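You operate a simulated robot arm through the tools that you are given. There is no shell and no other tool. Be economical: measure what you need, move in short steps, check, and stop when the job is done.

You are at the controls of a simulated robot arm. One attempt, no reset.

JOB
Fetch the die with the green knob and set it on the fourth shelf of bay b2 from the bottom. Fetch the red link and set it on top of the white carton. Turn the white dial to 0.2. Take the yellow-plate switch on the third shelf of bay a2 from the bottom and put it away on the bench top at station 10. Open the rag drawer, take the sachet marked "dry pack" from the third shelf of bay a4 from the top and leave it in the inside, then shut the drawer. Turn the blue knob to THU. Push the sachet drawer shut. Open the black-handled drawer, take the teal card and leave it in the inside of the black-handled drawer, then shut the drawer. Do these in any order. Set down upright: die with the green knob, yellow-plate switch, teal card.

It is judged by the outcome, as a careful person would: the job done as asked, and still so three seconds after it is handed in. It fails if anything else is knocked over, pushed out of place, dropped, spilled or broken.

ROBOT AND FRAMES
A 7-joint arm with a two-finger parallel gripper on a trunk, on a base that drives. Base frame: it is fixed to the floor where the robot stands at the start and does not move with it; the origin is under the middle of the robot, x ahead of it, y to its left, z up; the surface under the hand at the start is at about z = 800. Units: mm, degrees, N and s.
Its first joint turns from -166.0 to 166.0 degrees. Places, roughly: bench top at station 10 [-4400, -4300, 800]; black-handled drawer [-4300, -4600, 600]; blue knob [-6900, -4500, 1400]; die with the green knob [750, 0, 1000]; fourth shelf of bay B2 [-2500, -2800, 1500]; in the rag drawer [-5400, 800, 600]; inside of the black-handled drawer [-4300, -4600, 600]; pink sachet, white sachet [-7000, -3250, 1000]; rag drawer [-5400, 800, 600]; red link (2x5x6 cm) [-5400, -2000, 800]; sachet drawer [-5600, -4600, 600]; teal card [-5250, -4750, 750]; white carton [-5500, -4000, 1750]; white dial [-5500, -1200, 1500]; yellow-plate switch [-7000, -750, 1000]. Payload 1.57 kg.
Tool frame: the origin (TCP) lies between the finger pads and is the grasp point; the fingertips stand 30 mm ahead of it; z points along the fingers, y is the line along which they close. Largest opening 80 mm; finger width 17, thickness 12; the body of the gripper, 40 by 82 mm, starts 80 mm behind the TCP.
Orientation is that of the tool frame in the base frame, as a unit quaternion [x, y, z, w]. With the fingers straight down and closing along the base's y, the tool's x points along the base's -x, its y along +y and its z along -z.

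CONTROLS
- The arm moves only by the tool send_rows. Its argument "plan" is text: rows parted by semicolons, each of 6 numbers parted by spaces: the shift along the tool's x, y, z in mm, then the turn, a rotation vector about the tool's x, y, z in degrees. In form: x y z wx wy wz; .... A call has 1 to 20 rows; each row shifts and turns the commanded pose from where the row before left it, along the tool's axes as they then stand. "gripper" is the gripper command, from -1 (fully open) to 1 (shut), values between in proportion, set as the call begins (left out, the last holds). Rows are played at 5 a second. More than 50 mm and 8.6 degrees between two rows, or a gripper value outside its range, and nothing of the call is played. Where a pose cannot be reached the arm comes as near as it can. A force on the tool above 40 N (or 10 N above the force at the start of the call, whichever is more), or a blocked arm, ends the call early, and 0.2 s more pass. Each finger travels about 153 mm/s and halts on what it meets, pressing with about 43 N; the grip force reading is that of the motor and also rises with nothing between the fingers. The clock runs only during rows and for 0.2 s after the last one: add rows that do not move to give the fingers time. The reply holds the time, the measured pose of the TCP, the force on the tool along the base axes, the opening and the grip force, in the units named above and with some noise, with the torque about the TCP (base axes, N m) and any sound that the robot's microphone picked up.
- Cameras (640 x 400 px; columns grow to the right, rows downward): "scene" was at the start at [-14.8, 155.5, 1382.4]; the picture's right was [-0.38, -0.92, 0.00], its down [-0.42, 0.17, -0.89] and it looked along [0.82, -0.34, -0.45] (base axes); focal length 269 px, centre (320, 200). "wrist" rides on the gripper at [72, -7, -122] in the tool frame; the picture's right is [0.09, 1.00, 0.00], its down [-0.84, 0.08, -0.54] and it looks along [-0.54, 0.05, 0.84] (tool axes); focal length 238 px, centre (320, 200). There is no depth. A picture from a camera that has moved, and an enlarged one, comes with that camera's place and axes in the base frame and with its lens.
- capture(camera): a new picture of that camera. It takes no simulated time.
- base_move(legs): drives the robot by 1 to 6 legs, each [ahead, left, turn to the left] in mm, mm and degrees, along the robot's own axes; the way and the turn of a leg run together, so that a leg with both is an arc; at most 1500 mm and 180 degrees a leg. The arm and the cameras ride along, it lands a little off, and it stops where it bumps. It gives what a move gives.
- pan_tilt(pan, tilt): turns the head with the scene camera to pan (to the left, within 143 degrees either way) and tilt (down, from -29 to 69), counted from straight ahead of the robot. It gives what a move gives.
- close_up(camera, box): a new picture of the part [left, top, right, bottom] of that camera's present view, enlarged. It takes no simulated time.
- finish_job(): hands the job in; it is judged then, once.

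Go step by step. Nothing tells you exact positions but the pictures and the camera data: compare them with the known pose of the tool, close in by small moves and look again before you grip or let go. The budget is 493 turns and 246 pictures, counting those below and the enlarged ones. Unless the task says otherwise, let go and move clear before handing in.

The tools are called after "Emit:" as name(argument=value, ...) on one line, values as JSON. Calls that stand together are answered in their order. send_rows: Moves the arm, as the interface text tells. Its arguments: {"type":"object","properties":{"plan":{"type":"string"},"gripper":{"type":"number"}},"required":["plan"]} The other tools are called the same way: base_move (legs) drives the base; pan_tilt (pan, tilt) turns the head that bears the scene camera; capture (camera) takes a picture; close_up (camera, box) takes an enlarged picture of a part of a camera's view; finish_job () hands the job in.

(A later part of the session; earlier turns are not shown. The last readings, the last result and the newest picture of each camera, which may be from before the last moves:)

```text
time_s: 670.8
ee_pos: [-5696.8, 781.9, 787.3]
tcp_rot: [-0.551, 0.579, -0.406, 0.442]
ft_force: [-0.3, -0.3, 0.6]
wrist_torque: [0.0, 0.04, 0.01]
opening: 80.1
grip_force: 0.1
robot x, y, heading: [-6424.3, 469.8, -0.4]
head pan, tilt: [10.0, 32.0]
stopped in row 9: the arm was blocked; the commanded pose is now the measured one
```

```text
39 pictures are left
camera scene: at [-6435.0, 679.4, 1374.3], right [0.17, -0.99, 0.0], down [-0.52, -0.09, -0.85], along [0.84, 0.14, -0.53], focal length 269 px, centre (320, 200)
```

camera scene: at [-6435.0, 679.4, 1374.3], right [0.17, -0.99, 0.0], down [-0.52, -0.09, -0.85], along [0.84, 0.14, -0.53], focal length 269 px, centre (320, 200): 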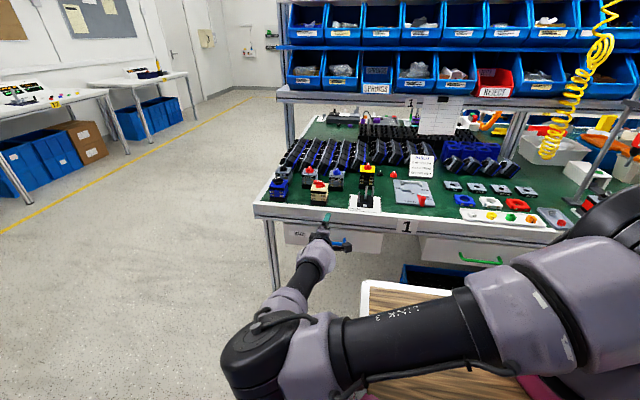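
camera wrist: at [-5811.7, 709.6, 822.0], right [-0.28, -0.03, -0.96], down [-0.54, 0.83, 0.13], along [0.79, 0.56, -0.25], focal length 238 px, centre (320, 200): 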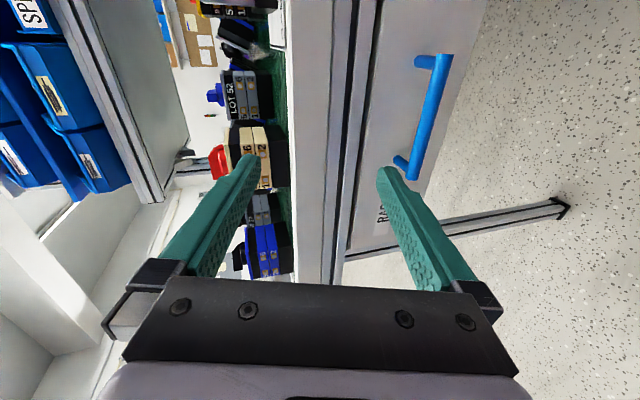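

The elbow has dropped low beside the deck and blocks further descent. I go back up and over, and re-roll the wrist to recover an elbow-up posture.

Emit:
send_rows(plan="0 -46.4 -12.4 0 0 0; 0 -46.4 -12.4 0 0 0; 0 -46.4 -12.4 0 0 0; 0 -46.4 -12.4 0 0 0; 0 -46.4 -12.4 0 0 0; 0 -46.4 -12.4 0 0 0; 0 -46.4 -12.4 0 0 0; 0 -46.4 -12.4 0 0 0; 0 -46.4 -12.4 0 0 0; 0 -46.4 -12.4 0 0 0; 0 -46.4 -12.4 0 0 0; 0 -46.4 -12.4 0 0 0; 0 -46.4 -12.4 0 0 0; 0 -46.4 -12.4 0 0 0; 0 -46.4 -12.4 0 0 0; 0 0 0 0 0 0")

Emit:
send_rows(plan="48 0 0 0 0 8; 48 0 0 0 0 8; 40 0 0 0 0 8; 35 0 0 0 0 8; 30 0 0 0 0 8; 0 0 0 0 0 8; 0 0 0 0 0 8; 0 0 0 0 0 8; 0 0 0 0 0 8; 0 0 0 0 0 8; 0 0 0 0 0 8; 0 0 0 0 0 2; 0 0 0 0 7.5 0; 0 0 0 0 7.5 0; 0 0 0 0 7.5 0; 0 0 0 0 7.5 0; 0 0 0 0 0 0")

Emit:
capture(camera="scene")

```text
time_s: 674.2
ee_pos: [-5678.4, 735.6, 1502.4]
tcp_rot: [-0.553, 0.579, -0.407, 0.44]
ft_force: [0.9, 0.4, 0.3]
wrist_torque: [0.0, -0.01, -0.04]
opening: 79.9
grip_force: 0.1
robot x, y, heading: [-6427.2, 475.3, -0.1]
head pan, tilt: [10.0, 32.0]
```

```text
time_s: 677.8
ee_pos: [-5693.0, 547.8, 1446.6]
tcp_rot: [0.012, 0.928, 0.028, 0.372]
ft_force: [0.4, -0.2, 1.1]
wrist_torque: [-0.04, 0.02, 0.01]
opening: 80.1
grip_force: 0.0
robot x, y, heading: [-6422.3, 472.6, -0.2]
head pan, tilt: [10.0, 32.0]
```

```text
38 pictures are left
camera scene: at [-6434.5, 679.2, 1374.3], right [0.17, -0.99, 0.0], down [-0.52, -0.09, -0.85], along [0.84, 0.14, -0.53], focal length 269 px, centre (320, 200)
```

scene: 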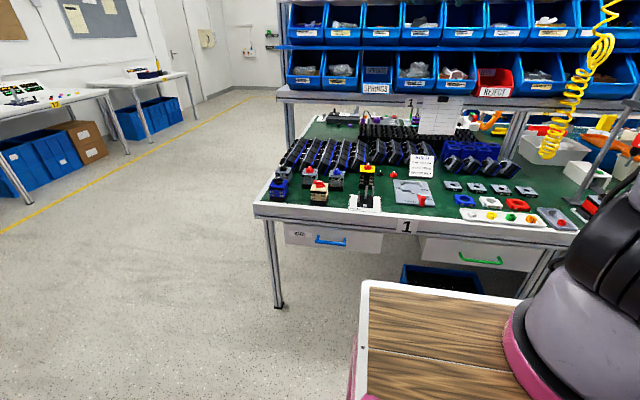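

The elbow is up again. I take the same posture as worked on the black drawer: handle slightly right of centre, fingers closing vertically, tool 15 degrees down.

Emit:
base_move(legs=[[0, 385, 0.2]])

Emit:
send_rows(plan="0 -45 0 0 0 0; 0 -45 0 0 0 0; 0 -45 0 0 0 0; 0 -30 0 0 0 0; 0 0 0 0 0 8; 0 0 0 0 0 8; 0 0 0 0 0 8; 0 0 0 0 0 8; 0 0 0 0 0 8; 0 0 0 0 0 8; 0 0 0 0 0 8; 0 0 0 0 0 8; 0 0 0 0 0 8; 0 0 0 0 0 8; 0 0 0 0 0 8; 0 0 0 0 0 2; 0 0 0 -7.5 0 0; 0 0 0 -7.5 0 0; 0 0 0 -7.5 0 0; 0 0 0 -7.5 0 0")

Emit:
send_rows(plan="0 -46.4 12.4 0 0 0; 0 -46.4 12.4 0 0 0; 0 -46.4 12.4 0 0 0; 0 -46.4 12.4 0 0 0; 0 -46.4 12.4 0 0 0; 0 -46.4 12.4 0 0 0; 0 -46.4 12.4 0 0 0; 0 -46.4 12.4 0 0 0; 0 -46.4 12.4 0 0 0; 0 -46.4 12.4 0 0 0; 0 0 0 0 0 0")

```text
time_s: 680.3
ee_pos: [-5689.6, 946.7, 1446.8]
tcp_rot: [0.013, 0.928, 0.027, 0.373]
ft_force: [-0.5, -0.5, 0.4]
wrist_torque: [0.01, -0.02, -0.03]
opening: 80.0
grip_force: 0.0
robot x, y, heading: [-6420.3, 869.5, -0.4]
head pan, tilt: [10.0, 32.0]
```

```text
time_s: 684.5
ee_pos: [-5690.6, 781.2, 1437.3]
tcp_rot: [0.579, 0.551, 0.441, 0.408]
ft_force: [-1.1, 0.4, 0.5]
wrist_torque: [0.01, -0.02, 0.03]
opening: 80.1
grip_force: 0.0
robot x, y, heading: [-6423.6, 869.1, -0.1]
head pan, tilt: [10.0, 32.0]
```

```text
time_s: 686.9
ee_pos: [-5677.4, 815.0, 961.3]
tcp_rot: [0.579, 0.553, 0.44, 0.407]
ft_force: [-0.4, -0.3, 0.3]
wrist_torque: [-0.03, -0.04, -0.01]
opening: 80.3
grip_force: 0.0
out of reach, approached as far as the arm can: row 5, 6
robot x, y, heading: [-6420.8, 871.0, -0.2]
head pan, tilt: [10.0, 32.0]
```

Emit:
send_rows(plan="-10 -45 11 0 0 0; -10 -45 11 0 0 0; -10 -45 11 0 0 0; -10 -45 11 0 0 0; -10 -45 11 0 0 0; -10 -45 11 0 0 0; 0 0 0 0 0 0")

Emit:
capture(camera="wrist")

```text
time_s: 688.5
ee_pos: [-5689.2, 767.7, 681.1]
tcp_rot: [0.579, 0.552, 0.44, 0.407]
ft_force: [0.1, 0.4, 0.4]
wrist_torque: [-0.03, -0.02, 0.02]
opening: 80.0
grip_force: 0.0
robot x, y, heading: [-6420.0, 872.0, -0.5]
head pan, tilt: [10.0, 32.0]
```

```text
37 pictures are left
camera wrist: at [-5809.0, 839.6, 714.0], right [0.28, 0.03, 0.96], down [-0.5, -0.85, 0.17], along [0.82, -0.53, -0.22], focal length 238 px, centre (320, 200)
```

wrist: 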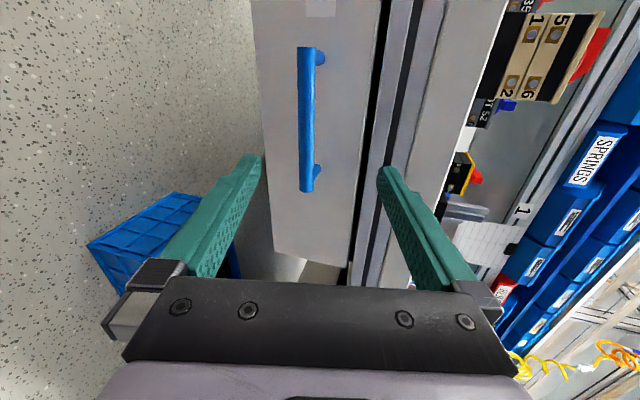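

The bar's middle is at about [-5620, 783, 650]. I advance onto it and close.

Emit:
send_rows(plan="0 -4 20 0 0 0; 0 -4 20 0 0 0; 0 -4 18 0 0 0; 0 0 0 0 0 0")

Emit:
send_rows(plan="0 0 0 0 0 0; 0 0 0 0 0 0; 0 0 0 0 0 0; 0 0 0 0 0 0", gripper=1)

Emit:
close_up(camera="wrist", box=[200, 40, 460, 260])

```text
time_s: 689.5
ee_pos: [-5636.4, 770.9, 653.8]
tcp_rot: [0.579, 0.552, 0.44, 0.407]
ft_force: [-0.2, 0.1, -0.2]
wrist_torque: [0.0, 0.01, -0.04]
opening: 80.0
grip_force: 0.0
robot x, y, heading: [-6421.7, 872.8, -0.3]
head pan, tilt: [10.0, 32.0]
```

```text
time_s: 690.5
ee_pos: [-5635.6, 770.6, 653.9]
tcp_rot: [0.579, 0.552, 0.44, 0.407]
ft_force: [-17.4, 1.9, 6.5]
wrist_torque: [0.04, 0.0, -0.11]
opening: 0.0
grip_force: 21.3
robot x, y, heading: [-6419.8, 871.6, -0.4]
head pan, tilt: [10.0, 32.0]
```

```text
1.82 times, centred on (330, 150) of wrist
camera zoom: at [-5756.4, 842.7, 686.4], right [0.28, 0.03, 0.96], down [-0.5, -0.85, 0.18], along [0.82, -0.53, -0.22], focal length 433 px, centre (302, 291)
```

zoom: 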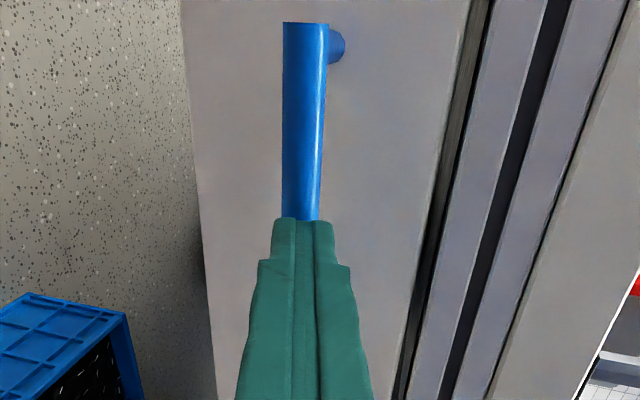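

The fingers closed just short of the bar. I open, advance 22 mm more, and close again.

Emit:
send_rows(plan="0 0 -4 0 0 0; 0 0 0 0 0 0; 0 0 0 0 0 0; 0 0 14 0 0 0; 0 0 12 0 0 0; 0 0 0 0 0 0", gripper=-1)

Emit:
send_rows(plan="0 0 0 0 0 0; 0 0 0 0 0 0; 0 0 0 0 0 0; 0 0 0 0 0 0", gripper=1)

```text
time_s: 691.9
ee_pos: [-5615.7, 771.8, 647.4]
tcp_rot: [0.579, 0.552, 0.44, 0.407]
ft_force: [0.1, 0.2, 0.4]
wrist_torque: [0.0, -0.02, -0.02]
opening: 80.2
grip_force: 0.1
robot x, y, heading: [-6424.1, 871.1, -0.3]
head pan, tilt: [10.0, 32.0]
```

```text
time_s: 692.9
ee_pos: [-5616.2, 770.2, 647.5]
tcp_rot: [0.579, 0.553, 0.441, 0.406]
ft_force: [-1.1, 0.4, -13.0]
wrist_torque: [-0.56, 0.2, 0.27]
opening: 15.8
grip_force: 31.0
robot x, y, heading: [-6423.2, 872.4, -0.1]
head pan, tilt: [10.0, 32.0]
```

Gripped. I pull the drawer open with the arm.

Emit:
send_rows(plan="0 -4.2 -14.4 0 0 0; 0 -4.2 -14.4 0 0 0; 0 -4.2 -14.4 0 0 0; 0 -4.2 -14.4 0 0 0; 0 -4.2 -14.4 0 0 0; 0 -4.2 -14.4 0 0 0; 0 -4.2 -14.4 0 0 0; 0 -4.2 -14.4 0 0 0; 0 -4.2 -14.4 0 0 0; 0 -4.2 -14.4 0 0 0; 0 0 0 0 0 0")

Emit:
capture(camera="scene")

```text
time_s: 695.3
ee_pos: [-5764.8, 771.2, 646.4]
tcp_rot: [0.579, 0.551, 0.441, 0.408]
ft_force: [-0.3, -24.3, -7.0]
wrist_torque: [-0.69, 0.05, -0.35]
opening: 15.6
grip_force: 32.0
robot x, y, heading: [-6421.4, 871.3, -0.1]
head pan, tilt: [10.0, 32.0]
```

```text
35 pictures are left
camera scene: at [-6431.7, 1075.4, 1374.4], right [0.17, -0.99, 0.0], down [-0.52, -0.09, -0.85], along [0.84, 0.14, -0.53], focal length 269 px, centre (320, 200)
```

scene: 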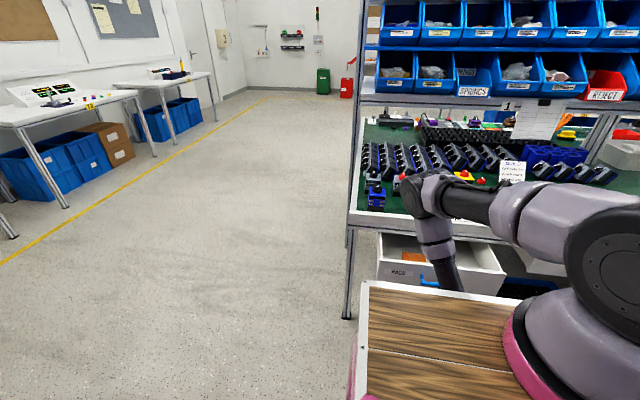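

The drawer is open about 150 mm, which is enough. I open the fingers and slide off the bar's end to the right, then raise the arm.

Emit:
send_rows(plan="0 0 0 0 0 0; 0 0 0 0 0 0; 0 0 0 0 0 0", gripper=-1)

Emit:
base_move(legs=[[0, -300, 0]])

Emit:
send_rows(plan="0 45 -12 0 0 0; 0 45 -12 0 0 0; 0 45 -12 0 0 0; 0 45 -12 0 0 0; 0 45 -12 0 0 0; 0 45 -12 0 0 0; 0 45 -12 0 0 0; 0 45 -12 0 0 0; 0 45 -12 0 0 0; 0 45 -12 0 0 0; 0 45 -12 0 0 0; 0 45 -12 0 0 0; 0 45 -12 0 0 0; 0 0 0 0 0 0")

Emit:
capture(camera="scene")

```text
time_s: 696.1
ee_pos: [-5763.8, 772.4, 645.4]
tcp_rot: [0.579, 0.553, 0.44, 0.407]
ft_force: [0.7, -0.2, -0.2]
wrist_torque: [0.04, 0.04, -0.02]
opening: 80.0
grip_force: 0.1
robot x, y, heading: [-6418.5, 870.9, -0.3]
head pan, tilt: [10.0, 32.0]
```

```text
time_s: 698.1
ee_pos: [-5765.8, 474.2, 646.6]
tcp_rot: [0.578, 0.553, 0.441, 0.406]
ft_force: [0.5, -0.5, 0.0]
wrist_torque: [0.02, -0.01, -0.02]
opening: 80.1
grip_force: 0.0
robot x, y, heading: [-6424.0, 570.9, -0.2]
head pan, tilt: [10.0, 32.0]
```

```text
time_s: 701.1
ee_pos: [-5673.4, 427.5, 1209.6]
tcp_rot: [0.579, 0.552, 0.441, 0.407]
ft_force: [-1.0, -0.6, -0.6]
wrist_torque: [0.0, -0.01, -0.02]
opening: 80.1
grip_force: 0.1
out of reach, approached as far as the arm can: row 6, 7, 8, 9, 10, 11
robot x, y, heading: [-6421.8, 568.4, 0.1]
head pan, tilt: [10.0, 32.0]
```

```text
34 pictures are left
camera scene: at [-6433.6, 776.9, 1374.3], right [0.17, -0.99, 0.0], down [-0.52, -0.09, -0.85], along [0.84, 0.14, -0.53], focal length 269 px, centre (320, 200)
```

scene: 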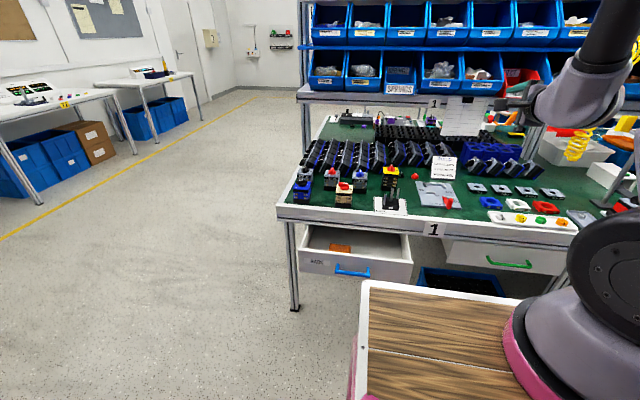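

The rag drawer stands open. Next is the "dry pack" sachet in bay A4; I re-pose the arm compactly, turn round and travel there.

Emit:
send_rows(plan="0 0 0 0 0 -8; 0 0 0 0 0 -8; 0 0 0 0 0 -8; 0 0 0 0 0 -8; 0 0 0 0 0 -8; 0 0 0 0 0 -8; 0 0 0 0 0 -8; 0 0 0 0 0 -8; 0 0 0 0 0 -8; 0 0 0 0 0 -8; 0 0 0 0 0 -8; 0 0 0 0 0 -2; 0 0 0 0 7 0; 0 0 0 0 7 0; 0 0 0 0 7 0; 0 0 0 0 7 0; -10 0 -30 0 0 0; -10 0 -30 0 0 0; -10 0 -30 0 0 0; 0 0 0 0 0 0")

Emit:
base_move(legs=[[200, 0, 0], [0, -500, 0], [0, 0, 90], [0, 0, 90]])

Emit:
base_move(legs=[[0, 1100, 0], [0, 1100, 0], [0, 1000, 0]])

Emit:
pan_tilt(pan=-15, tilt=22)

Emit:
capture(camera="scene")

```text
time_s: 705.3
ee_pos: [-5717.8, 421.3, 1296.2]
tcp_rot: [0.012, 0.921, 0.028, 0.389]
ft_force: [0.1, -0.8, -0.4]
wrist_torque: [0.03, -0.01, 0.02]
opening: 80.0
grip_force: 0.0
robot x, y, heading: [-6419.8, 570.9, -0.1]
head pan, tilt: [10.0, 32.0]
```

```text
time_s: 717.0
ee_pos: [-6927.2, 235.6, 1295.9]
tcp_rot: [0.921, -0.023, -0.389, 0.023]
ft_force: [-0.7, 0.3, 0.4]
wrist_torque: [0.01, 0.0, 0.0]
opening: 80.1
grip_force: 0.0
robot x, y, heading: [-6226.9, 71.6, 178.4]
head pan, tilt: [10.0, 32.0]
```

```text
time_s: 719.9
ee_pos: [-6937.4, -171.3, 1297.1]
tcp_rot: [0.92, -0.035, -0.391, 0.016]
ft_force: [4.8, 24.0, -2.3]
wrist_torque: [-0.37, 0.16, 0.96]
opening: 58.2
grip_force: 0.0
robot x, y, heading: [-6236.4, -356.7, 178.5]
head pan, tilt: [10.0, 32.0]
stopped in leg 1: the force on the tool passed its limit at 103 N (the readings are from after the stop); the commanded pose is now the measured one
```

```text
time_s: 720.8
ee_pos: [-6936.7, -173.6, 1296.4]
tcp_rot: [0.919, -0.033, -0.391, 0.018]
ft_force: [6.0, 30.7, -2.0]
wrist_torque: [-0.13, 0.15, 0.78]
opening: 53.4
grip_force: 0.0
robot x, y, heading: [-6236.8, -356.4, 178.6]
head pan, tilt: [-15.0, 22.0]
```

```text
33 pictures are left
camera scene: at [-6231.2, -519.5, 1390.5], right [0.29, 0.96, 0.0], down [0.36, -0.11, -0.93], along [-0.89, 0.26, -0.38], focal length 269 px, centre (320, 200)
```

scene: 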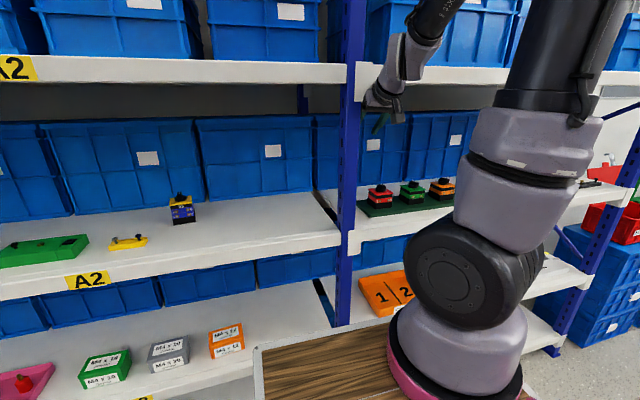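

My gripper caught a rack post while moving sideways. I back away from the post and pull the base away from the rack.

Emit:
base_move(legs=[[0, -60, 0], [-150, 0, 1.4]])

Emit:
close_up(camera="scene", box=[0, 100, 360, 320])

```text
time_s: 722.7
ee_pos: [-6785.4, -134.5, 1296.7]
tcp_rot: [0.92, -0.023, -0.391, 0.021]
ft_force: [0.4, 0.8, 0.6]
wrist_torque: [0.01, 0.0, 0.01]
opening: 79.9
grip_force: 0.1
robot x, y, heading: [-6080.8, -300.7, 179.2]
head pan, tilt: [-15.0, 22.0]
```

```text
1.78 times, centred on (180, 210) of scene
camera zoom: at [-6072.1, -463.9, 1390.3], right [0.27, 0.96, 0.0], down [0.36, -0.1, -0.93], along [-0.89, 0.25, -0.37], focal length 479 px, centre (569, 182)
```

zoom: 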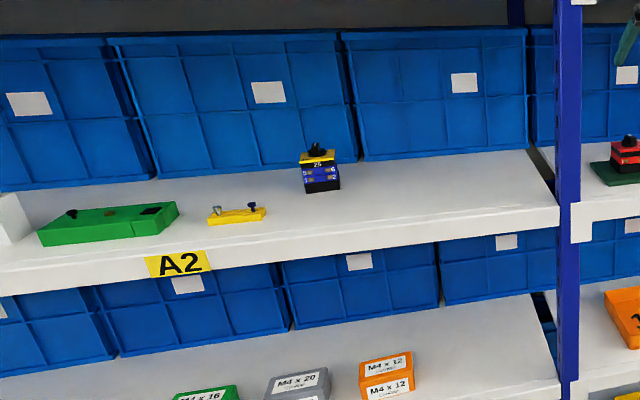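

The rack is fine, and I can see the yellow-plate switch on A2's shelf for later. I go on to A4.

Emit:
base_move(legs=[[0, 1000, 0.3], [0, 1000, 0.3], [0, 850, 0]])

Emit:
pan_tilt(pan=-12, tilt=22)

Emit:
capture(camera="scene")

```text
time_s: 732.3
ee_pos: [-6765.1, -2125.4, 1296.7]
tcp_rot: [0.92, -0.004, -0.39, 0.029]
ft_force: [-1.1, -0.1, -0.5]
wrist_torque: [0.0, 0.01, 0.0]
opening: 80.0
grip_force: 0.2
robot x, y, heading: [-6055.2, -2262.3, -177.9]
head pan, tilt: [-15.0, 22.0]
stopped in leg 2: the robot was blocked; the commanded pose is now the measured one
```

```text
time_s: 733.0
ee_pos: [-6766.3, -2124.5, 1296.8]
tcp_rot: [0.92, -0.004, -0.391, 0.029]
ft_force: [0.0, 0.4, 0.3]
wrist_torque: [0.01, 0.0, -0.01]
opening: 80.3
grip_force: 0.1
robot x, y, heading: [-6056.1, -2260.3, -178.2]
head pan, tilt: [-12.0, 22.0]
```

```text
31 pictures are left
camera scene: at [-6040.0, -2429.0, 1390.3], right [0.17, 0.98, 0.0], down [0.37, -0.07, -0.93], along [-0.91, 0.16, -0.37], focal length 269 px, centre (320, 200)
```

scene: 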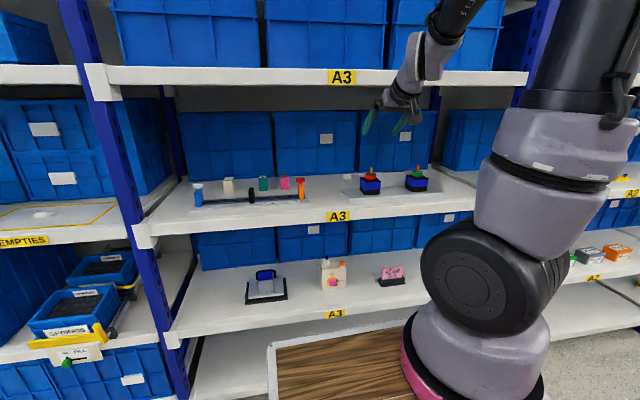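

The robot's rear touched the bench side. I move ahead a little and continue to A4.

Emit:
base_move(legs=[[65, 0, -1.8], [0, 900, 0]])

Emit:
capture(camera="scene")

```text
time_s: 738.3
ee_pos: [-6822.5, -3014.6, 1297.0]
tcp_rot: [0.92, -0.016, -0.391, 0.024]
ft_force: [0.2, 0.6, 0.6]
wrist_torque: [0.04, 0.01, 0.02]
opening: 80.0
grip_force: 0.0
robot x, y, heading: [-6119.5, -3166.5, -179.5]
head pan, tilt: [-12.0, 22.0]
```

```text
30 pictures are left
camera scene: at [-6106.4, -3338.2, 1390.3], right [0.2, 0.98, 0.0], down [0.37, -0.08, -0.93], along [-0.91, 0.19, -0.37], focal length 269 px, centre (320, 200)
```

scene: 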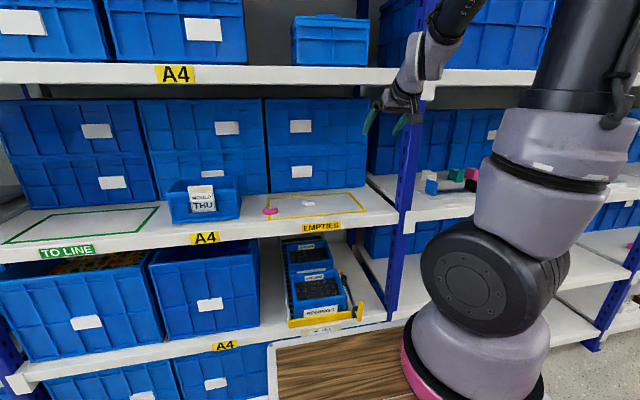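

Emit:
close_up(camera="scene", box=[240, 180, 390, 240])

```text
4.27 times, centred on (315, 210) of scene
camera zoom: at [-6106.4, -3338.2, 1390.3], right [0.2, 0.98, 0.0], down [0.37, -0.08, -0.93], along [-0.91, 0.19, -0.37], focal length 1149 px, centre (341, 157)
```

zoom: 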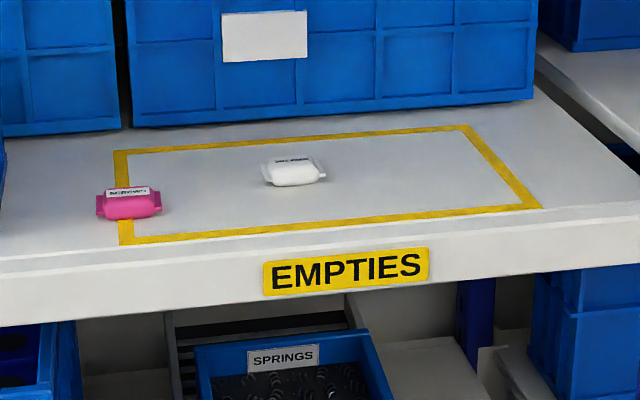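

Two small sachets, one pink and one white, lie on that shelf. I bring the wrist camera near to read the labels.

Emit:
base_move(legs=[[0, 245, -0.5]])

Emit:
send_rows(plan="32 0 32 0 0 0; 32 0 32 0 0 0; 28 0 28 0 0 0; 0 0 0 0 0 0")

Emit:
capture(camera="wrist")

```text
time_s: 740.1
ee_pos: [-6820.8, -3256.0, 1297.3]
tcp_rot: [0.92, -0.021, -0.391, 0.021]
ft_force: [0.1, 0.0, -0.3]
wrist_torque: [0.01, 0.0, -0.01]
opening: 80.0
grip_force: 0.0
robot x, y, heading: [-6114.5, -3409.3, -180.3]
head pan, tilt: [-12.0, 22.0]
```

```text
time_s: 741.1
ee_pos: [-6824.5, -3262.7, 1167.3]
tcp_rot: [0.92, -0.02, -0.39, 0.021]
ft_force: [0.0, -1.7, 0.0]
wrist_torque: [0.06, -0.01, -0.11]
opening: 80.0
grip_force: 0.0
robot x, y, heading: [-6115.6, -3411.2, 179.8]
head pan, tilt: [-12.0, 22.0]
```

```text
28 pictures are left
camera wrist: at [-6686.8, -3256.1, 1200.1], right [0.04, -1.0, -0.01], down [-0.19, -0.02, 0.98], along [-0.98, -0.04, -0.19], focal length 238 px, centre (320, 200)
```

wrist: 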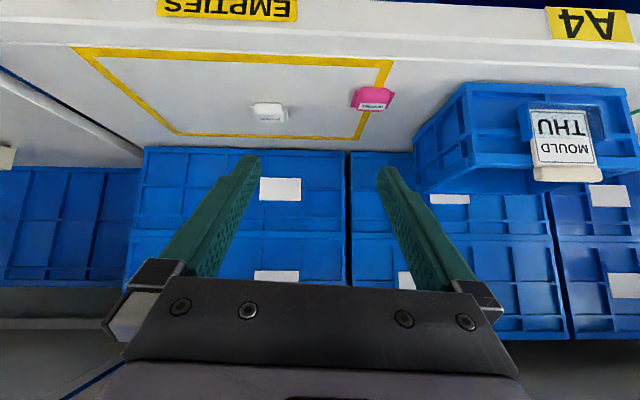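

Emit:
close_up(camera="wrist", box=[240, 80, 400, 130])

```text
4.00 times, centred on (320, 105) of wrist
camera zoom: at [-6686.8, -3256.1, 1200.1], right [0.04, -1.0, -0.01], down [-0.19, -0.02, 0.98], along [-0.98, -0.04, -0.19], focal length 953 px, centre (320, 580)
```

zoom: 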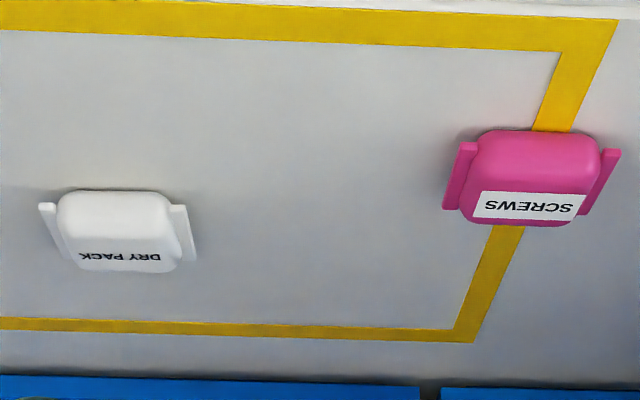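

The white sachet is the dry pack, at about [-7060, -3183, 982]. I drive closer and come down to it.

Emit:
base_move(legs=[[0, -78, 0], [120, 0, 0]])

Emit:
send_rows(plan="14.3 0 39 0 0 0; 14.3 0 39 0 0 0; 14.3 0 39 0 0 0; 0 0 0 0 0 0")

Emit:
capture(camera="wrist")

```text
time_s: 743.0
ee_pos: [-6946.0, -3187.9, 1168.5]
tcp_rot: [0.92, -0.018, -0.391, 0.024]
ft_force: [0.2, 0.3, 1.1]
wrist_torque: [0.01, 0.01, 0.0]
opening: 80.0
grip_force: 0.2
robot x, y, heading: [-6235.2, -3336.5, -179.8]
head pan, tilt: [-12.0, 22.0]
```

```text
time_s: 744.0
ee_pos: [-6998.3, -3193.5, 1056.8]
tcp_rot: [0.92, -0.018, -0.391, 0.024]
ft_force: [-0.3, -0.1, -0.4]
wrist_torque: [0.03, -0.03, -0.03]
opening: 80.2
grip_force: 0.1
robot x, y, heading: [-6240.6, -3336.7, -179.9]
head pan, tilt: [-12.0, 22.0]
```

```text
26 pictures are left
camera wrist: at [-6862.0, -3185.4, 1088.8], right [0.05, -1.0, -0.01], down [-0.19, -0.02, 0.98], along [-0.98, -0.05, -0.19], focal length 238 px, centre (320, 200)
```

wrist: 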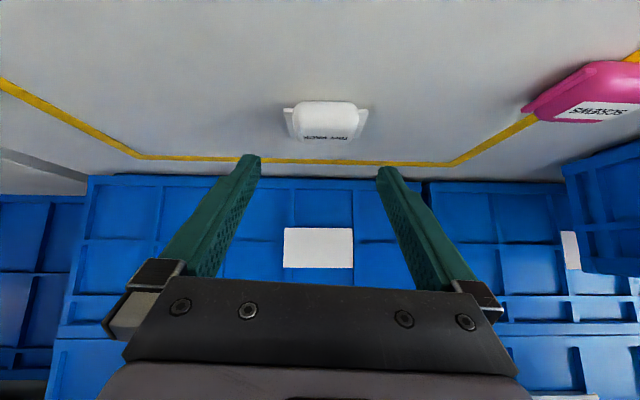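

Emit:
send_rows(plan="4 2 15 0 0 0; 4.5 2 15 0 0 0; 0 0 0 0 0 0")

Emit:
capture(camera="wrist")

```text
time_s: 744.8
ee_pos: [-7016.8, -3197.6, 1030.5]
tcp_rot: [0.92, -0.017, -0.391, 0.024]
ft_force: [0.1, 0.3, -0.1]
wrist_torque: [0.01, 0.02, 0.0]
opening: 80.1
grip_force: 0.0
robot x, y, heading: [-6240.4, -3335.4, -180.0]
head pan, tilt: [-12.0, 22.0]
```

```text
25 pictures are left
camera wrist: at [-6879.6, -3190.6, 1062.5], right [0.05, -1.0, -0.01], down [-0.19, -0.02, 0.98], along [-0.98, -0.05, -0.19], focal length 238 px, centre (320, 200)
```

wrist: 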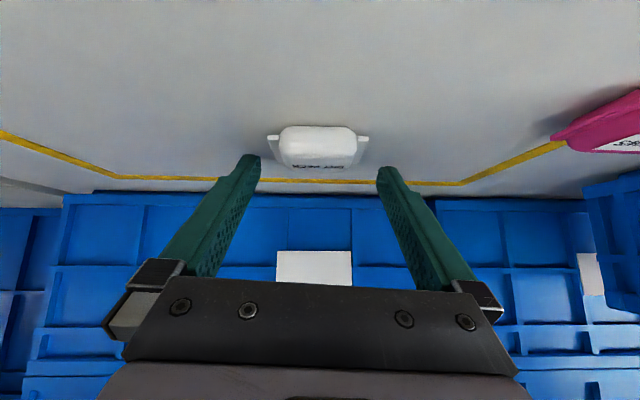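

By the scale change between views, the sachet's centre is at about [-7006, -3195, 1007], so I have overshot a little. I back 26 mm and creep down.

Emit:
send_rows(plan="11 -1 -7.4 0 0 0; 11 -1 -7.4 0 0 0; 0 0 0 0 0 0")

Emit:
send_rows(plan="2 0 2 0 0 0; 2 0 2 0 0 0; 2 0 2 0 0 0; 2 0 2 0 0 0; 0 0 0 0 0 0")

Emit:
capture(camera="wrist")

```text
time_s: 745.5
ee_pos: [-6996.4, -3196.4, 1029.2]
tcp_rot: [0.917, -0.014, -0.398, 0.02]
ft_force: [1.0, -0.1, -0.8]
wrist_torque: [0.08, 0.01, 0.02]
opening: 80.2
grip_force: 0.0
robot x, y, heading: [-6238.5, -3333.6, -179.7]
head pan, tilt: [-12.0, 22.0]
stopped in row 3: the force on the tool passed its limit at 47 N (the readings are from after the stop); the commanded pose is now the measured one
```

```text
time_s: 746.0
ee_pos: [-6996.0, -3196.4, 1027.9]
tcp_rot: [0.916, -0.012, -0.402, 0.018]
ft_force: [15.2, -0.3, 19.7]
wrist_torque: [0.87, -0.16, -0.64]
opening: 79.5
grip_force: 0.0
robot x, y, heading: [-6234.3, -3335.3, -179.9]
head pan, tilt: [-12.0, 22.0]
stopped in row 2: the force on the tool passed its limit at 47 N (the readings are from after the stop); the commanded pose is now the measured one
```

```text
24 pictures are left
camera wrist: at [-6858.2, -3188.6, 1057.4], right [0.06, -1.0, -0.02], down [-0.17, -0.03, 0.99], along [-0.98, -0.05, -0.17], focal length 238 px, centre (320, 200)
```

wrist: 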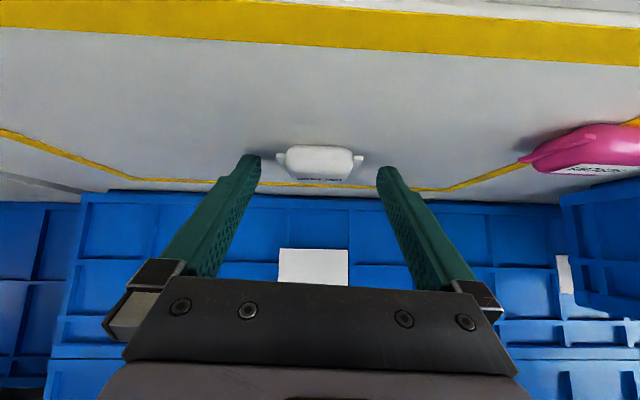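

The tips are on the shelf. I need the sachet at the tips, so I ease up 2 mm, draw back 22 mm, and close.

Emit:
send_rows(plan="-1.5 0 -1.5 0 0 0; 8 0 -8 0 0 0; 8 0 -8 0 0 0; 0 0 0 0 0 0")

Emit:
send_rows(plan="0 0 0 0 0 0; 0 0 0 0 0 0; 0 0 0 0 0 0; 0 0 0 0 0 0", gripper=1)

Emit:
capture(camera="wrist")

```text
time_s: 747.0
ee_pos: [-6973.4, -3197.1, 1030.6]
tcp_rot: [0.916, -0.013, -0.401, 0.018]
ft_force: [-0.3, -0.7, 0.6]
wrist_torque: [0.01, 0.01, -0.01]
opening: 79.8
grip_force: 0.1
robot x, y, heading: [-6236.7, -3334.9, -179.9]
head pan, tilt: [-12.0, 22.0]
```

```text
time_s: 748.0
ee_pos: [-6973.8, -3196.4, 1030.5]
tcp_rot: [0.916, -0.013, -0.401, 0.018]
ft_force: [0.3, 0.1, 0.7]
wrist_torque: [-0.03, -0.02, 0.0]
opening: 49.3
grip_force: 43.1
robot x, y, heading: [-6234.0, -3337.1, -180.0]
head pan, tilt: [-12.0, 22.0]
```

```text
23 pictures are left
camera wrist: at [-6836.3, -3187.9, 1058.6], right [0.05, -1.0, -0.02], down [-0.17, -0.03, 0.98], along [-0.98, -0.05, -0.17], focal length 238 px, centre (320, 200)
```

wrist: 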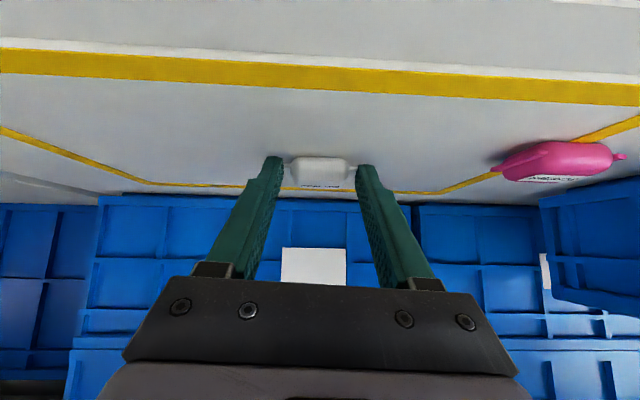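

Gripped at 49 mm by the end tabs. I lift and check it comes along.

Emit:
send_rows(plan="-7 0 -7 0 0 0; -14 0 -14 0 0 0; -21 0 -21 0 0 0; 0 0 0 0 0 0")

Emit:
capture(camera="wrist")

```text
time_s: 749.0
ee_pos: [-6972.1, -3194.2, 1087.5]
tcp_rot: [0.916, -0.012, -0.401, 0.02]
ft_force: [0.6, 0.9, -0.9]
wrist_torque: [0.0, -0.01, 0.01]
opening: 49.3
grip_force: 43.1
robot x, y, heading: [-6234.0, -3334.7, -179.9]
head pan, tilt: [-12.0, 22.0]
```

```text
22 pictures are left
camera wrist: at [-6833.8, -3186.4, 1116.7], right [0.05, -1.0, -0.02], down [-0.17, -0.03, 0.98], along [-0.98, -0.05, -0.17], focal length 238 px, centre (320, 200)
```

wrist: 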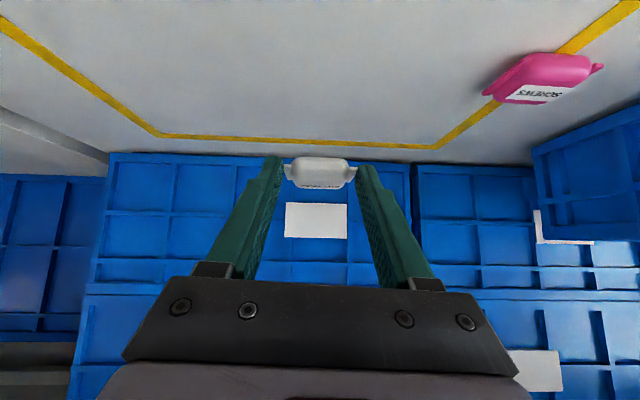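

The sachet is held. I back out, turn up the aisle and drive to the rag drawer.

Emit:
base_move(legs=[[-115, 0, 0]])

Emit:
send_rows(plan="-8.5 0 -37 0 0 0; -8.5 0 -37 0 0 0; -8.5 0 -37 0 0 0; -8.5 0 -37 0 0 0; -8.5 0 -37 0 0 0; 0 0 0 0 0 0")

Emit:
base_move(legs=[[0, 0, -90], [0, 130, 0], [1450, 0, 0]])

```text
time_s: 750.3
ee_pos: [-6855.5, -3195.4, 1087.6]
tcp_rot: [0.916, -0.012, -0.401, 0.019]
ft_force: [0.0, -0.4, 0.2]
wrist_torque: [0.01, 0.0, -0.01]
opening: 49.3
grip_force: 43.3
robot x, y, heading: [-6123.9, -3336.4, -179.8]
head pan, tilt: [-12.0, 22.0]
```

```text
time_s: 751.7
ee_pos: [-6748.0, -3189.8, 1244.1]
tcp_rot: [0.916, -0.01, -0.401, 0.02]
ft_force: [1.0, 1.3, -0.7]
wrist_torque: [-0.12, 0.04, 0.15]
opening: 49.8
grip_force: 43.0
robot x, y, heading: [-6122.7, -3332.3, -179.7]
head pan, tilt: [-12.0, 22.0]
```

```text
time_s: 763.7
ee_pos: [-6120.1, -1235.7, 1244.4]
tcp_rot: [-0.642, 0.653, 0.298, 0.269]
ft_force: [0.3, -0.1, -0.7]
wrist_torque: [-0.04, 0.02, -0.02]
opening: 49.9
grip_force: 43.1
robot x, y, heading: [-6261.6, -1865.4, 90.9]
head pan, tilt: [-12.0, 22.0]
```

Emit:
base_move(legs=[[1400, 0, -1.2], [1385, 0, 0], [0, 0, -90]])

Emit:
pan_tilt(pan=5, tilt=38)

Emit:
capture(camera="scene")

```text
time_s: 781.2
ee_pos: [-5671.5, 807.8, 1244.4]
tcp_rot: [0.014, 0.916, 0.018, 0.401]
ft_force: [-0.3, 0.8, 0.3]
wrist_torque: [-0.02, 0.02, 0.01]
opening: 49.0
grip_force: 43.4
robot x, y, heading: [-6300.8, 959.3, -0.3]
head pan, tilt: [-12.0, 22.0]
```

```text
time_s: 782.0
ee_pos: [-5670.5, 807.4, 1245.1]
tcp_rot: [0.014, 0.916, 0.018, 0.401]
ft_force: [-1.0, -0.2, -0.2]
wrist_torque: [-0.01, 0.01, -0.02]
opening: 49.2
grip_force: 43.4
robot x, y, heading: [-6296.4, 956.4, -0.0]
head pan, tilt: [5.0, 38.0]
```

```text
21 pictures are left
camera scene: at [-6310.6, 1155.4, 1365.2], right [0.09, -1.0, 0.0], down [-0.61, -0.05, -0.79], along [0.79, 0.07, -0.62], focal length 269 px, centre (320, 200)
```

scene: 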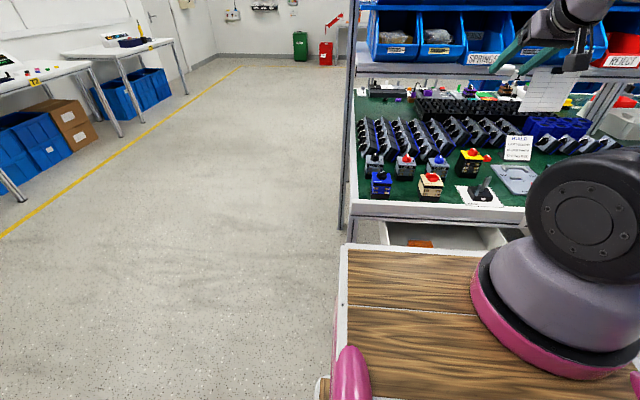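

The open drawer spans y from 595 to 990, with a rag at y of about 840. I point the tool straight down and lower the sachet at about [-5655, 740].

Emit:
send_rows(plan="0 0 0 0 7.2 0; 0 0 0 0 7.2 0; 0 0 0 0 7.2 0; 0 0 0 0 7.2 0; 0 0 0 0 7.2 0; 0 0 0 0 7.2 0; -8 -34 0 0 0 0; -8 -34 0 0 0 0; 0 0 47 0 0 0; 0 0 47 0 0 0; 0 0 47 0 0 0; 0 0 47 0 0 0; 0 0 47 0 0 0; 0 0 47 0 0 0; 0 0 47 0 0 0; 0 0 47 0 0 0; 0 0 47 0 0 0; 0 0 0 0 0 0")

Emit:
capture(camera="wrist")

```text
time_s: 785.8
ee_pos: [-5626.4, 756.3, 821.0]
tcp_rot: [0.008, 0.999, 0.022, 0.036]
ft_force: [-0.4, 0.8, -0.2]
wrist_torque: [-0.04, -0.01, -0.01]
opening: 49.5
grip_force: 43.4
robot x, y, heading: [-6297.6, 957.7, -0.4]
head pan, tilt: [5.0, 38.0]
```

```text
20 pictures are left
camera wrist: at [-5707.2, 746.5, 936.8], right [-0.08, 1.0, 0.04], down [0.8, 0.04, 0.6], along [0.6, 0.08, -0.8], focal length 238 px, centre (320, 200)
```

wrist: 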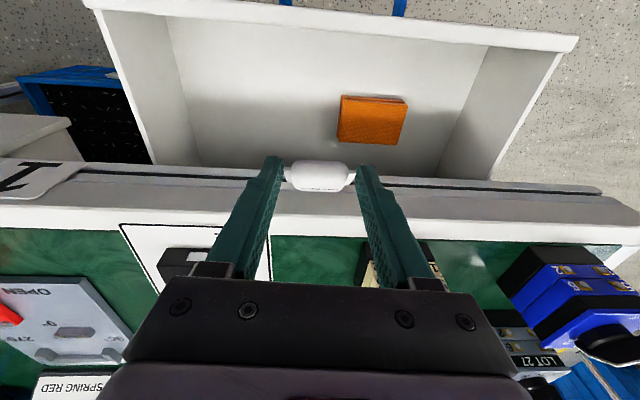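

The bench edge is further out than I thought; the gap runs from x = -5706 to -5614. I shift back 38 mm to its middle before lowering into the drawer.

Emit:
send_rows(plan="19 -8 0 0 0 0; 19 -8 0 0 0 0; 0 0 35 0 0 0; 0 0 35 0 0 0; 0 0 35 0 0 0; 0 0 0 0 0 0")

Emit:
capture(camera="wrist")

```text
time_s: 787.2
ee_pos: [-5657.8, 745.4, 714.7]
tcp_rot: [0.006, 0.999, 0.022, 0.036]
ft_force: [-0.5, -0.3, 0.5]
wrist_torque: [0.02, 0.03, -0.04]
opening: 49.3
grip_force: 42.8
robot x, y, heading: [-6295.9, 957.0, -0.2]
head pan, tilt: [5.0, 38.0]
```

```text
19 pictures are left
camera wrist: at [-5738.3, 736.0, 830.4], right [-0.08, 1.0, 0.04], down [0.8, 0.04, 0.6], along [0.6, 0.08, -0.8], focal length 238 px, centre (320, 200)
```

wrist: 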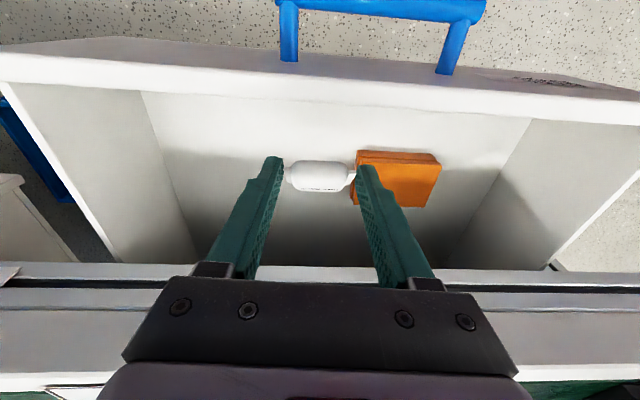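

It's inside the drawer opening. I shift a little away from the rag and lower further.

Emit:
send_rows(plan="0 -20 5 0 0 0; 0 -15 15 0 0 0; 2 0 15 0 0 0; 0 0 12 0 0 0; 0 0 0 0 0 0")

Emit:
send_rows(plan="0 0 6 0 0 0; 0 0 6 0 0 0; 0 0 6 0 0 0; 0 0 0 0 0 0")

```text
time_s: 788.4
ee_pos: [-5655.5, 711.3, 663.2]
tcp_rot: [0.007, 0.999, 0.021, 0.035]
ft_force: [-0.8, -0.8, 0.3]
wrist_torque: [0.01, -0.01, 0.01]
opening: 49.6
grip_force: 43.2
robot x, y, heading: [-6295.3, 957.3, -0.1]
head pan, tilt: [5.0, 38.0]
```

```text
time_s: 789.4
ee_pos: [-5655.0, 712.6, 647.8]
tcp_rot: [0.007, 0.999, 0.021, 0.035]
ft_force: [-0.1, -0.6, 0.8]
wrist_torque: [0.03, -0.03, 0.0]
opening: 49.4
grip_force: 43.1
robot x, y, heading: [-6297.7, 956.1, -0.1]
head pan, tilt: [5.0, 38.0]
```

Emit:
send_rows(plan="0 0 3 0 0 0; 0 0 3 0 0 0; 0 0 3 0 0 0; 0 0 0 0 0 0")

Emit:
send_rows(plan="0 0 0 0 0 0; 0 0 0 0 0 0; 0 0 0 0 0 0", gripper=-0.6)

Emit:
send_rows(plan="0 0 -20 0 0 0; 0 0 -40 0 0 0; 0 0 -45 0 0 0; 0 0 -45 0 0 0; 0 0 -45 0 0 0; 0 0 0 0 0 0")

Emit:
capture(camera="wrist")

```text
time_s: 790.4
ee_pos: [-5653.0, 714.5, 638.9]
tcp_rot: [0.006, 0.999, 0.022, 0.037]
ft_force: [0.0, 3.8, 33.5]
wrist_torque: [0.18, -0.86, 0.04]
opening: 49.6
grip_force: 42.6
robot x, y, heading: [-6296.8, 958.3, -0.2]
head pan, tilt: [5.0, 38.0]
```

```text
time_s: 791.2
ee_pos: [-5653.8, 716.0, 638.9]
tcp_rot: [0.007, 0.999, 0.022, 0.036]
ft_force: [0.2, 0.7, -0.2]
wrist_torque: [0.0, -0.01, 0.0]
opening: 63.9
grip_force: 0.0
robot x, y, heading: [-6297.9, 959.3, -0.1]
head pan, tilt: [5.0, 38.0]
```

```text
time_s: 792.6
ee_pos: [-5670.2, 705.5, 834.7]
tcp_rot: [0.006, 0.999, 0.021, 0.035]
ft_force: [-0.2, 0.2, 0.7]
wrist_torque: [-0.02, -0.01, 0.01]
opening: 63.9
grip_force: 0.1
robot x, y, heading: [-6299.1, 958.7, -0.1]
head pan, tilt: [5.0, 38.0]
```

```text
18 pictures are left
camera wrist: at [-5749.6, 697.2, 949.4], right [-0.08, 1.0, 0.04], down [0.8, 0.04, 0.6], along [0.6, 0.08, -0.8], focal length 238 px, centre (320, 200)
```

wrist: 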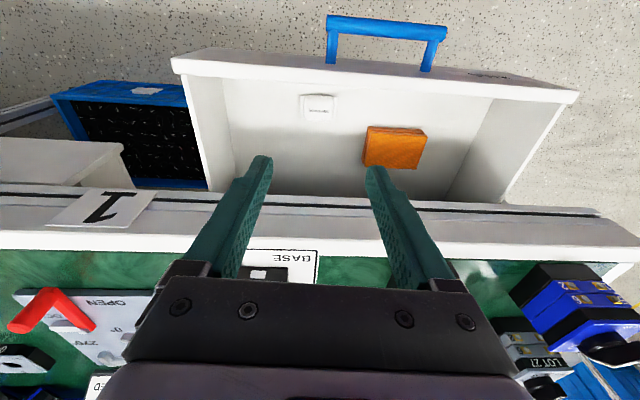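

The sachet lies in the drawer. Now I set up to push it shut, beside the handle at y of about 680, reaching to my left as I did for the sachet drawer.

Emit:
send_rows(plan="0 0 -45 0 0 0; 0 0 -45 0 0 0; 0 0 -45 0 0 0; 0 0 -45 0 0 0; 0 0 -45 0 0 0; 0 0 -25 0 0 0; 0 0 0 0 -7.5 0; 0 0 0 0 -7.5 0; 0 0 0 0 -7.5 0; 0 0 0 0 -7.5 0; 0 0 0 0 -7.5 0; 0 0 0 0 -7.5 0; 0 0 0 0 0 0", gripper=1)

Emit:
base_move(legs=[[-122, 0, 0], [0, -520, 0]])

Emit:
send_rows(plan="0 45 0 0 0 0; 0 45 0 0 0 0; 0 45 0 0 0 0; 0 45 0 0 0 0; 0 45 0 0 0 0; 0 45 0 0 0 0; 0 45 0 0 0 0; 0 45 0 0 0 0; 0 45 0 0 0 0; 0 45 0 0 0 0; 0 45 0 0 0 0; 0 0 0 0 0 0")

```text
time_s: 795.4
ee_pos: [-5659.4, 676.0, 1087.1]
tcp_rot: [0.014, 0.91, 0.018, 0.415]
ft_force: [0.3, -0.2, -0.4]
wrist_torque: [0.0, 0.02, -0.03]
opening: 0.0
grip_force: 21.4
out of reach, approached as far as the arm can: row 11, 12
robot x, y, heading: [-6299.7, 957.9, 0.3]
head pan, tilt: [5.0, 38.0]
```

```text
time_s: 799.3
ee_pos: [-5780.6, 156.1, 1087.0]
tcp_rot: [0.013, 0.91, 0.019, 0.415]
ft_force: [-0.1, 0.3, 0.3]
wrist_torque: [-0.04, 0.01, 0.0]
opening: 0.0
grip_force: 21.1
robot x, y, heading: [-6419.7, 434.1, 0.1]
head pan, tilt: [5.0, 38.0]
```

```text
time_s: 801.9
ee_pos: [-5718.6, 625.1, 1122.7]
tcp_rot: [0.013, 0.91, 0.019, 0.414]
ft_force: [-1.0, -1.3, 1.2]
wrist_torque: [0.0, -0.03, 0.01]
opening: 0.0
grip_force: 21.6
out of reach, approached as far as the arm can: row 1, 2, 3, 4
robot x, y, heading: [-6419.0, 437.6, 0.0]
head pan, tilt: [5.0, 38.0]
```

Emit:
send_rows(plan="15 28 -17 0 0 0; 15 27 -17 0 0 0; 15 0 -17 0 0 0; 0 0 0 0 0 0")

Emit:
send_rows(plan="35 0 30.5 0 0 0; 35 0 30.5 0 0 0; 35 0 30.5 0 0 0; 35 0 30.5 0 0 0; 35 0 30.5 0 0 0; 35 0 30.5 0 0 0; 35 0 30.5 0 0 0; 0 0 0 0 0 0")

Emit:
capture(camera="wrist")

```text
time_s: 802.9
ee_pos: [-5785.4, 681.6, 1121.9]
tcp_rot: [0.013, 0.91, 0.019, 0.414]
ft_force: [-0.2, 0.8, 0.9]
wrist_torque: [0.01, -0.01, -0.01]
opening: 0.0
grip_force: 21.9
robot x, y, heading: [-6420.4, 434.4, 0.0]
head pan, tilt: [5.0, 38.0]
```

```text
time_s: 804.7
ee_pos: [-5785.5, 693.5, 798.3]
tcp_rot: [0.012, 0.909, 0.019, 0.415]
ft_force: [-0.3, -0.8, -0.7]
wrist_torque: [0.04, 0.04, -0.04]
opening: 0.0
grip_force: 21.7
robot x, y, heading: [-6419.0, 434.1, 0.2]
head pan, tilt: [5.0, 38.0]
```

```text
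17 pictures are left
camera wrist: at [-5925.5, 687.7, 822.7], right [-0.05, 1.0, -0.02], down [0.14, 0.03, 0.99], along [0.99, 0.05, -0.14], focal length 238 px, centre (320, 200)
```

wrist: 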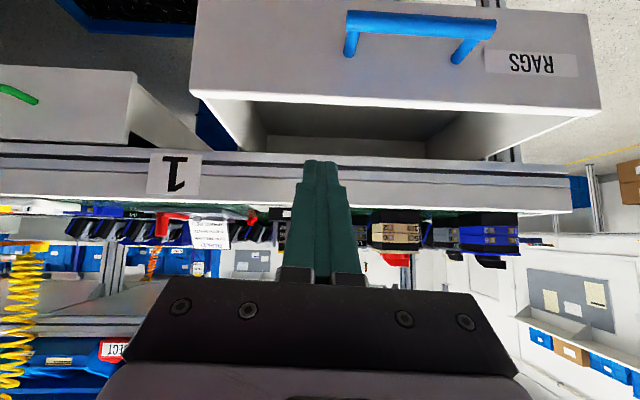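

The finger is near the handle's right leg. I shift 25 mm right, lower to the panel's height, and push.

Emit:
send_rows(plan="31 -9 27 0 0 0; 31 -9 27 0 0 0; 31 -9 27 0 0 0; 0 0 0 0 0 0")

Emit:
send_rows(plan="-9.8 0 11.3 0 0 0; -9.8 0 11.3 0 0 0; -9.8 0 11.3 0 0 0; -9.8 0 11.3 0 0 0; -9.8 0 11.3 0 0 0; -9.8 0 11.3 0 0 0; -9.8 0 11.3 0 0 0; -9.8 0 11.3 0 0 0; -9.8 0 11.3 0 0 0; -9.8 0 11.3 0 0 0; -9.8 0 11.3 0 0 0; 0 0 0 0 0 0")

Emit:
capture(camera="wrist")

```text
time_s: 805.7
ee_pos: [-5786.2, 672.4, 671.7]
tcp_rot: [0.013, 0.91, 0.019, 0.414]
ft_force: [-0.2, 0.7, 0.2]
wrist_torque: [-0.02, -0.03, 0.0]
opening: 0.2
grip_force: 20.8
robot x, y, heading: [-6418.9, 438.6, 0.1]
head pan, tilt: [5.0, 38.0]
```

```text
time_s: 808.3
ee_pos: [-5621.4, 673.6, 674.0]
tcp_rot: [0.014, 0.91, 0.018, 0.414]
ft_force: [0.4, -0.7, -0.1]
wrist_torque: [-0.01, 0.01, 0.02]
opening: 0.0
grip_force: 21.5
robot x, y, heading: [-6417.5, 434.2, -0.1]
head pan, tilt: [5.0, 38.0]
```

```text
16 pictures are left
camera wrist: at [-5761.7, 668.7, 698.2], right [-0.05, 1.0, -0.02], down [0.14, 0.03, 0.99], along [0.99, 0.05, -0.14], focal length 238 px, centre (320, 200)
```

wrist: 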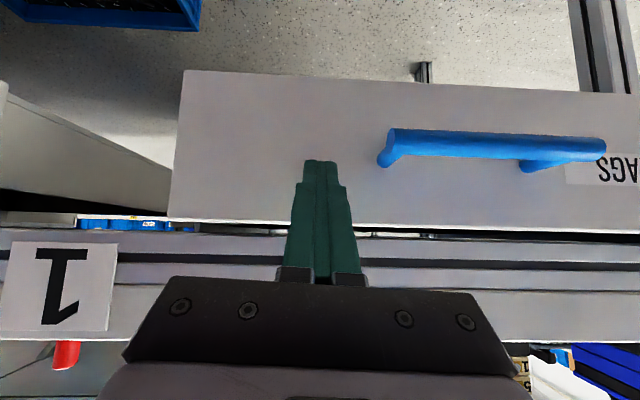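

Emit:
send_rows(plan="-5 0 5.6 0 0 0; -5 0 5.6 0 0 0; -5 0 5.6 0 0 0; -5 0 5.6 0 0 0; -5 0 5.6 0 0 0; -5 0 5.6 0 0 0; 0 0 0 0 0 0")

```text
time_s: 809.4
ee_pos: [-5593.8, 672.7, 671.9]
tcp_rot: [0.013, 0.912, 0.019, 0.41]
ft_force: [-5.5, 0.5, 1.6]
wrist_torque: [0.0, -0.05, 0.02]
opening: 0.0
grip_force: 21.8
robot x, y, heading: [-6418.8, 434.7, -0.1]
head pan, tilt: [5.0, 38.0]
stopped in row 5: the force on the tool passed its limit at 79 N (the readings are from after the stop); the commanded pose is now the measured one
```

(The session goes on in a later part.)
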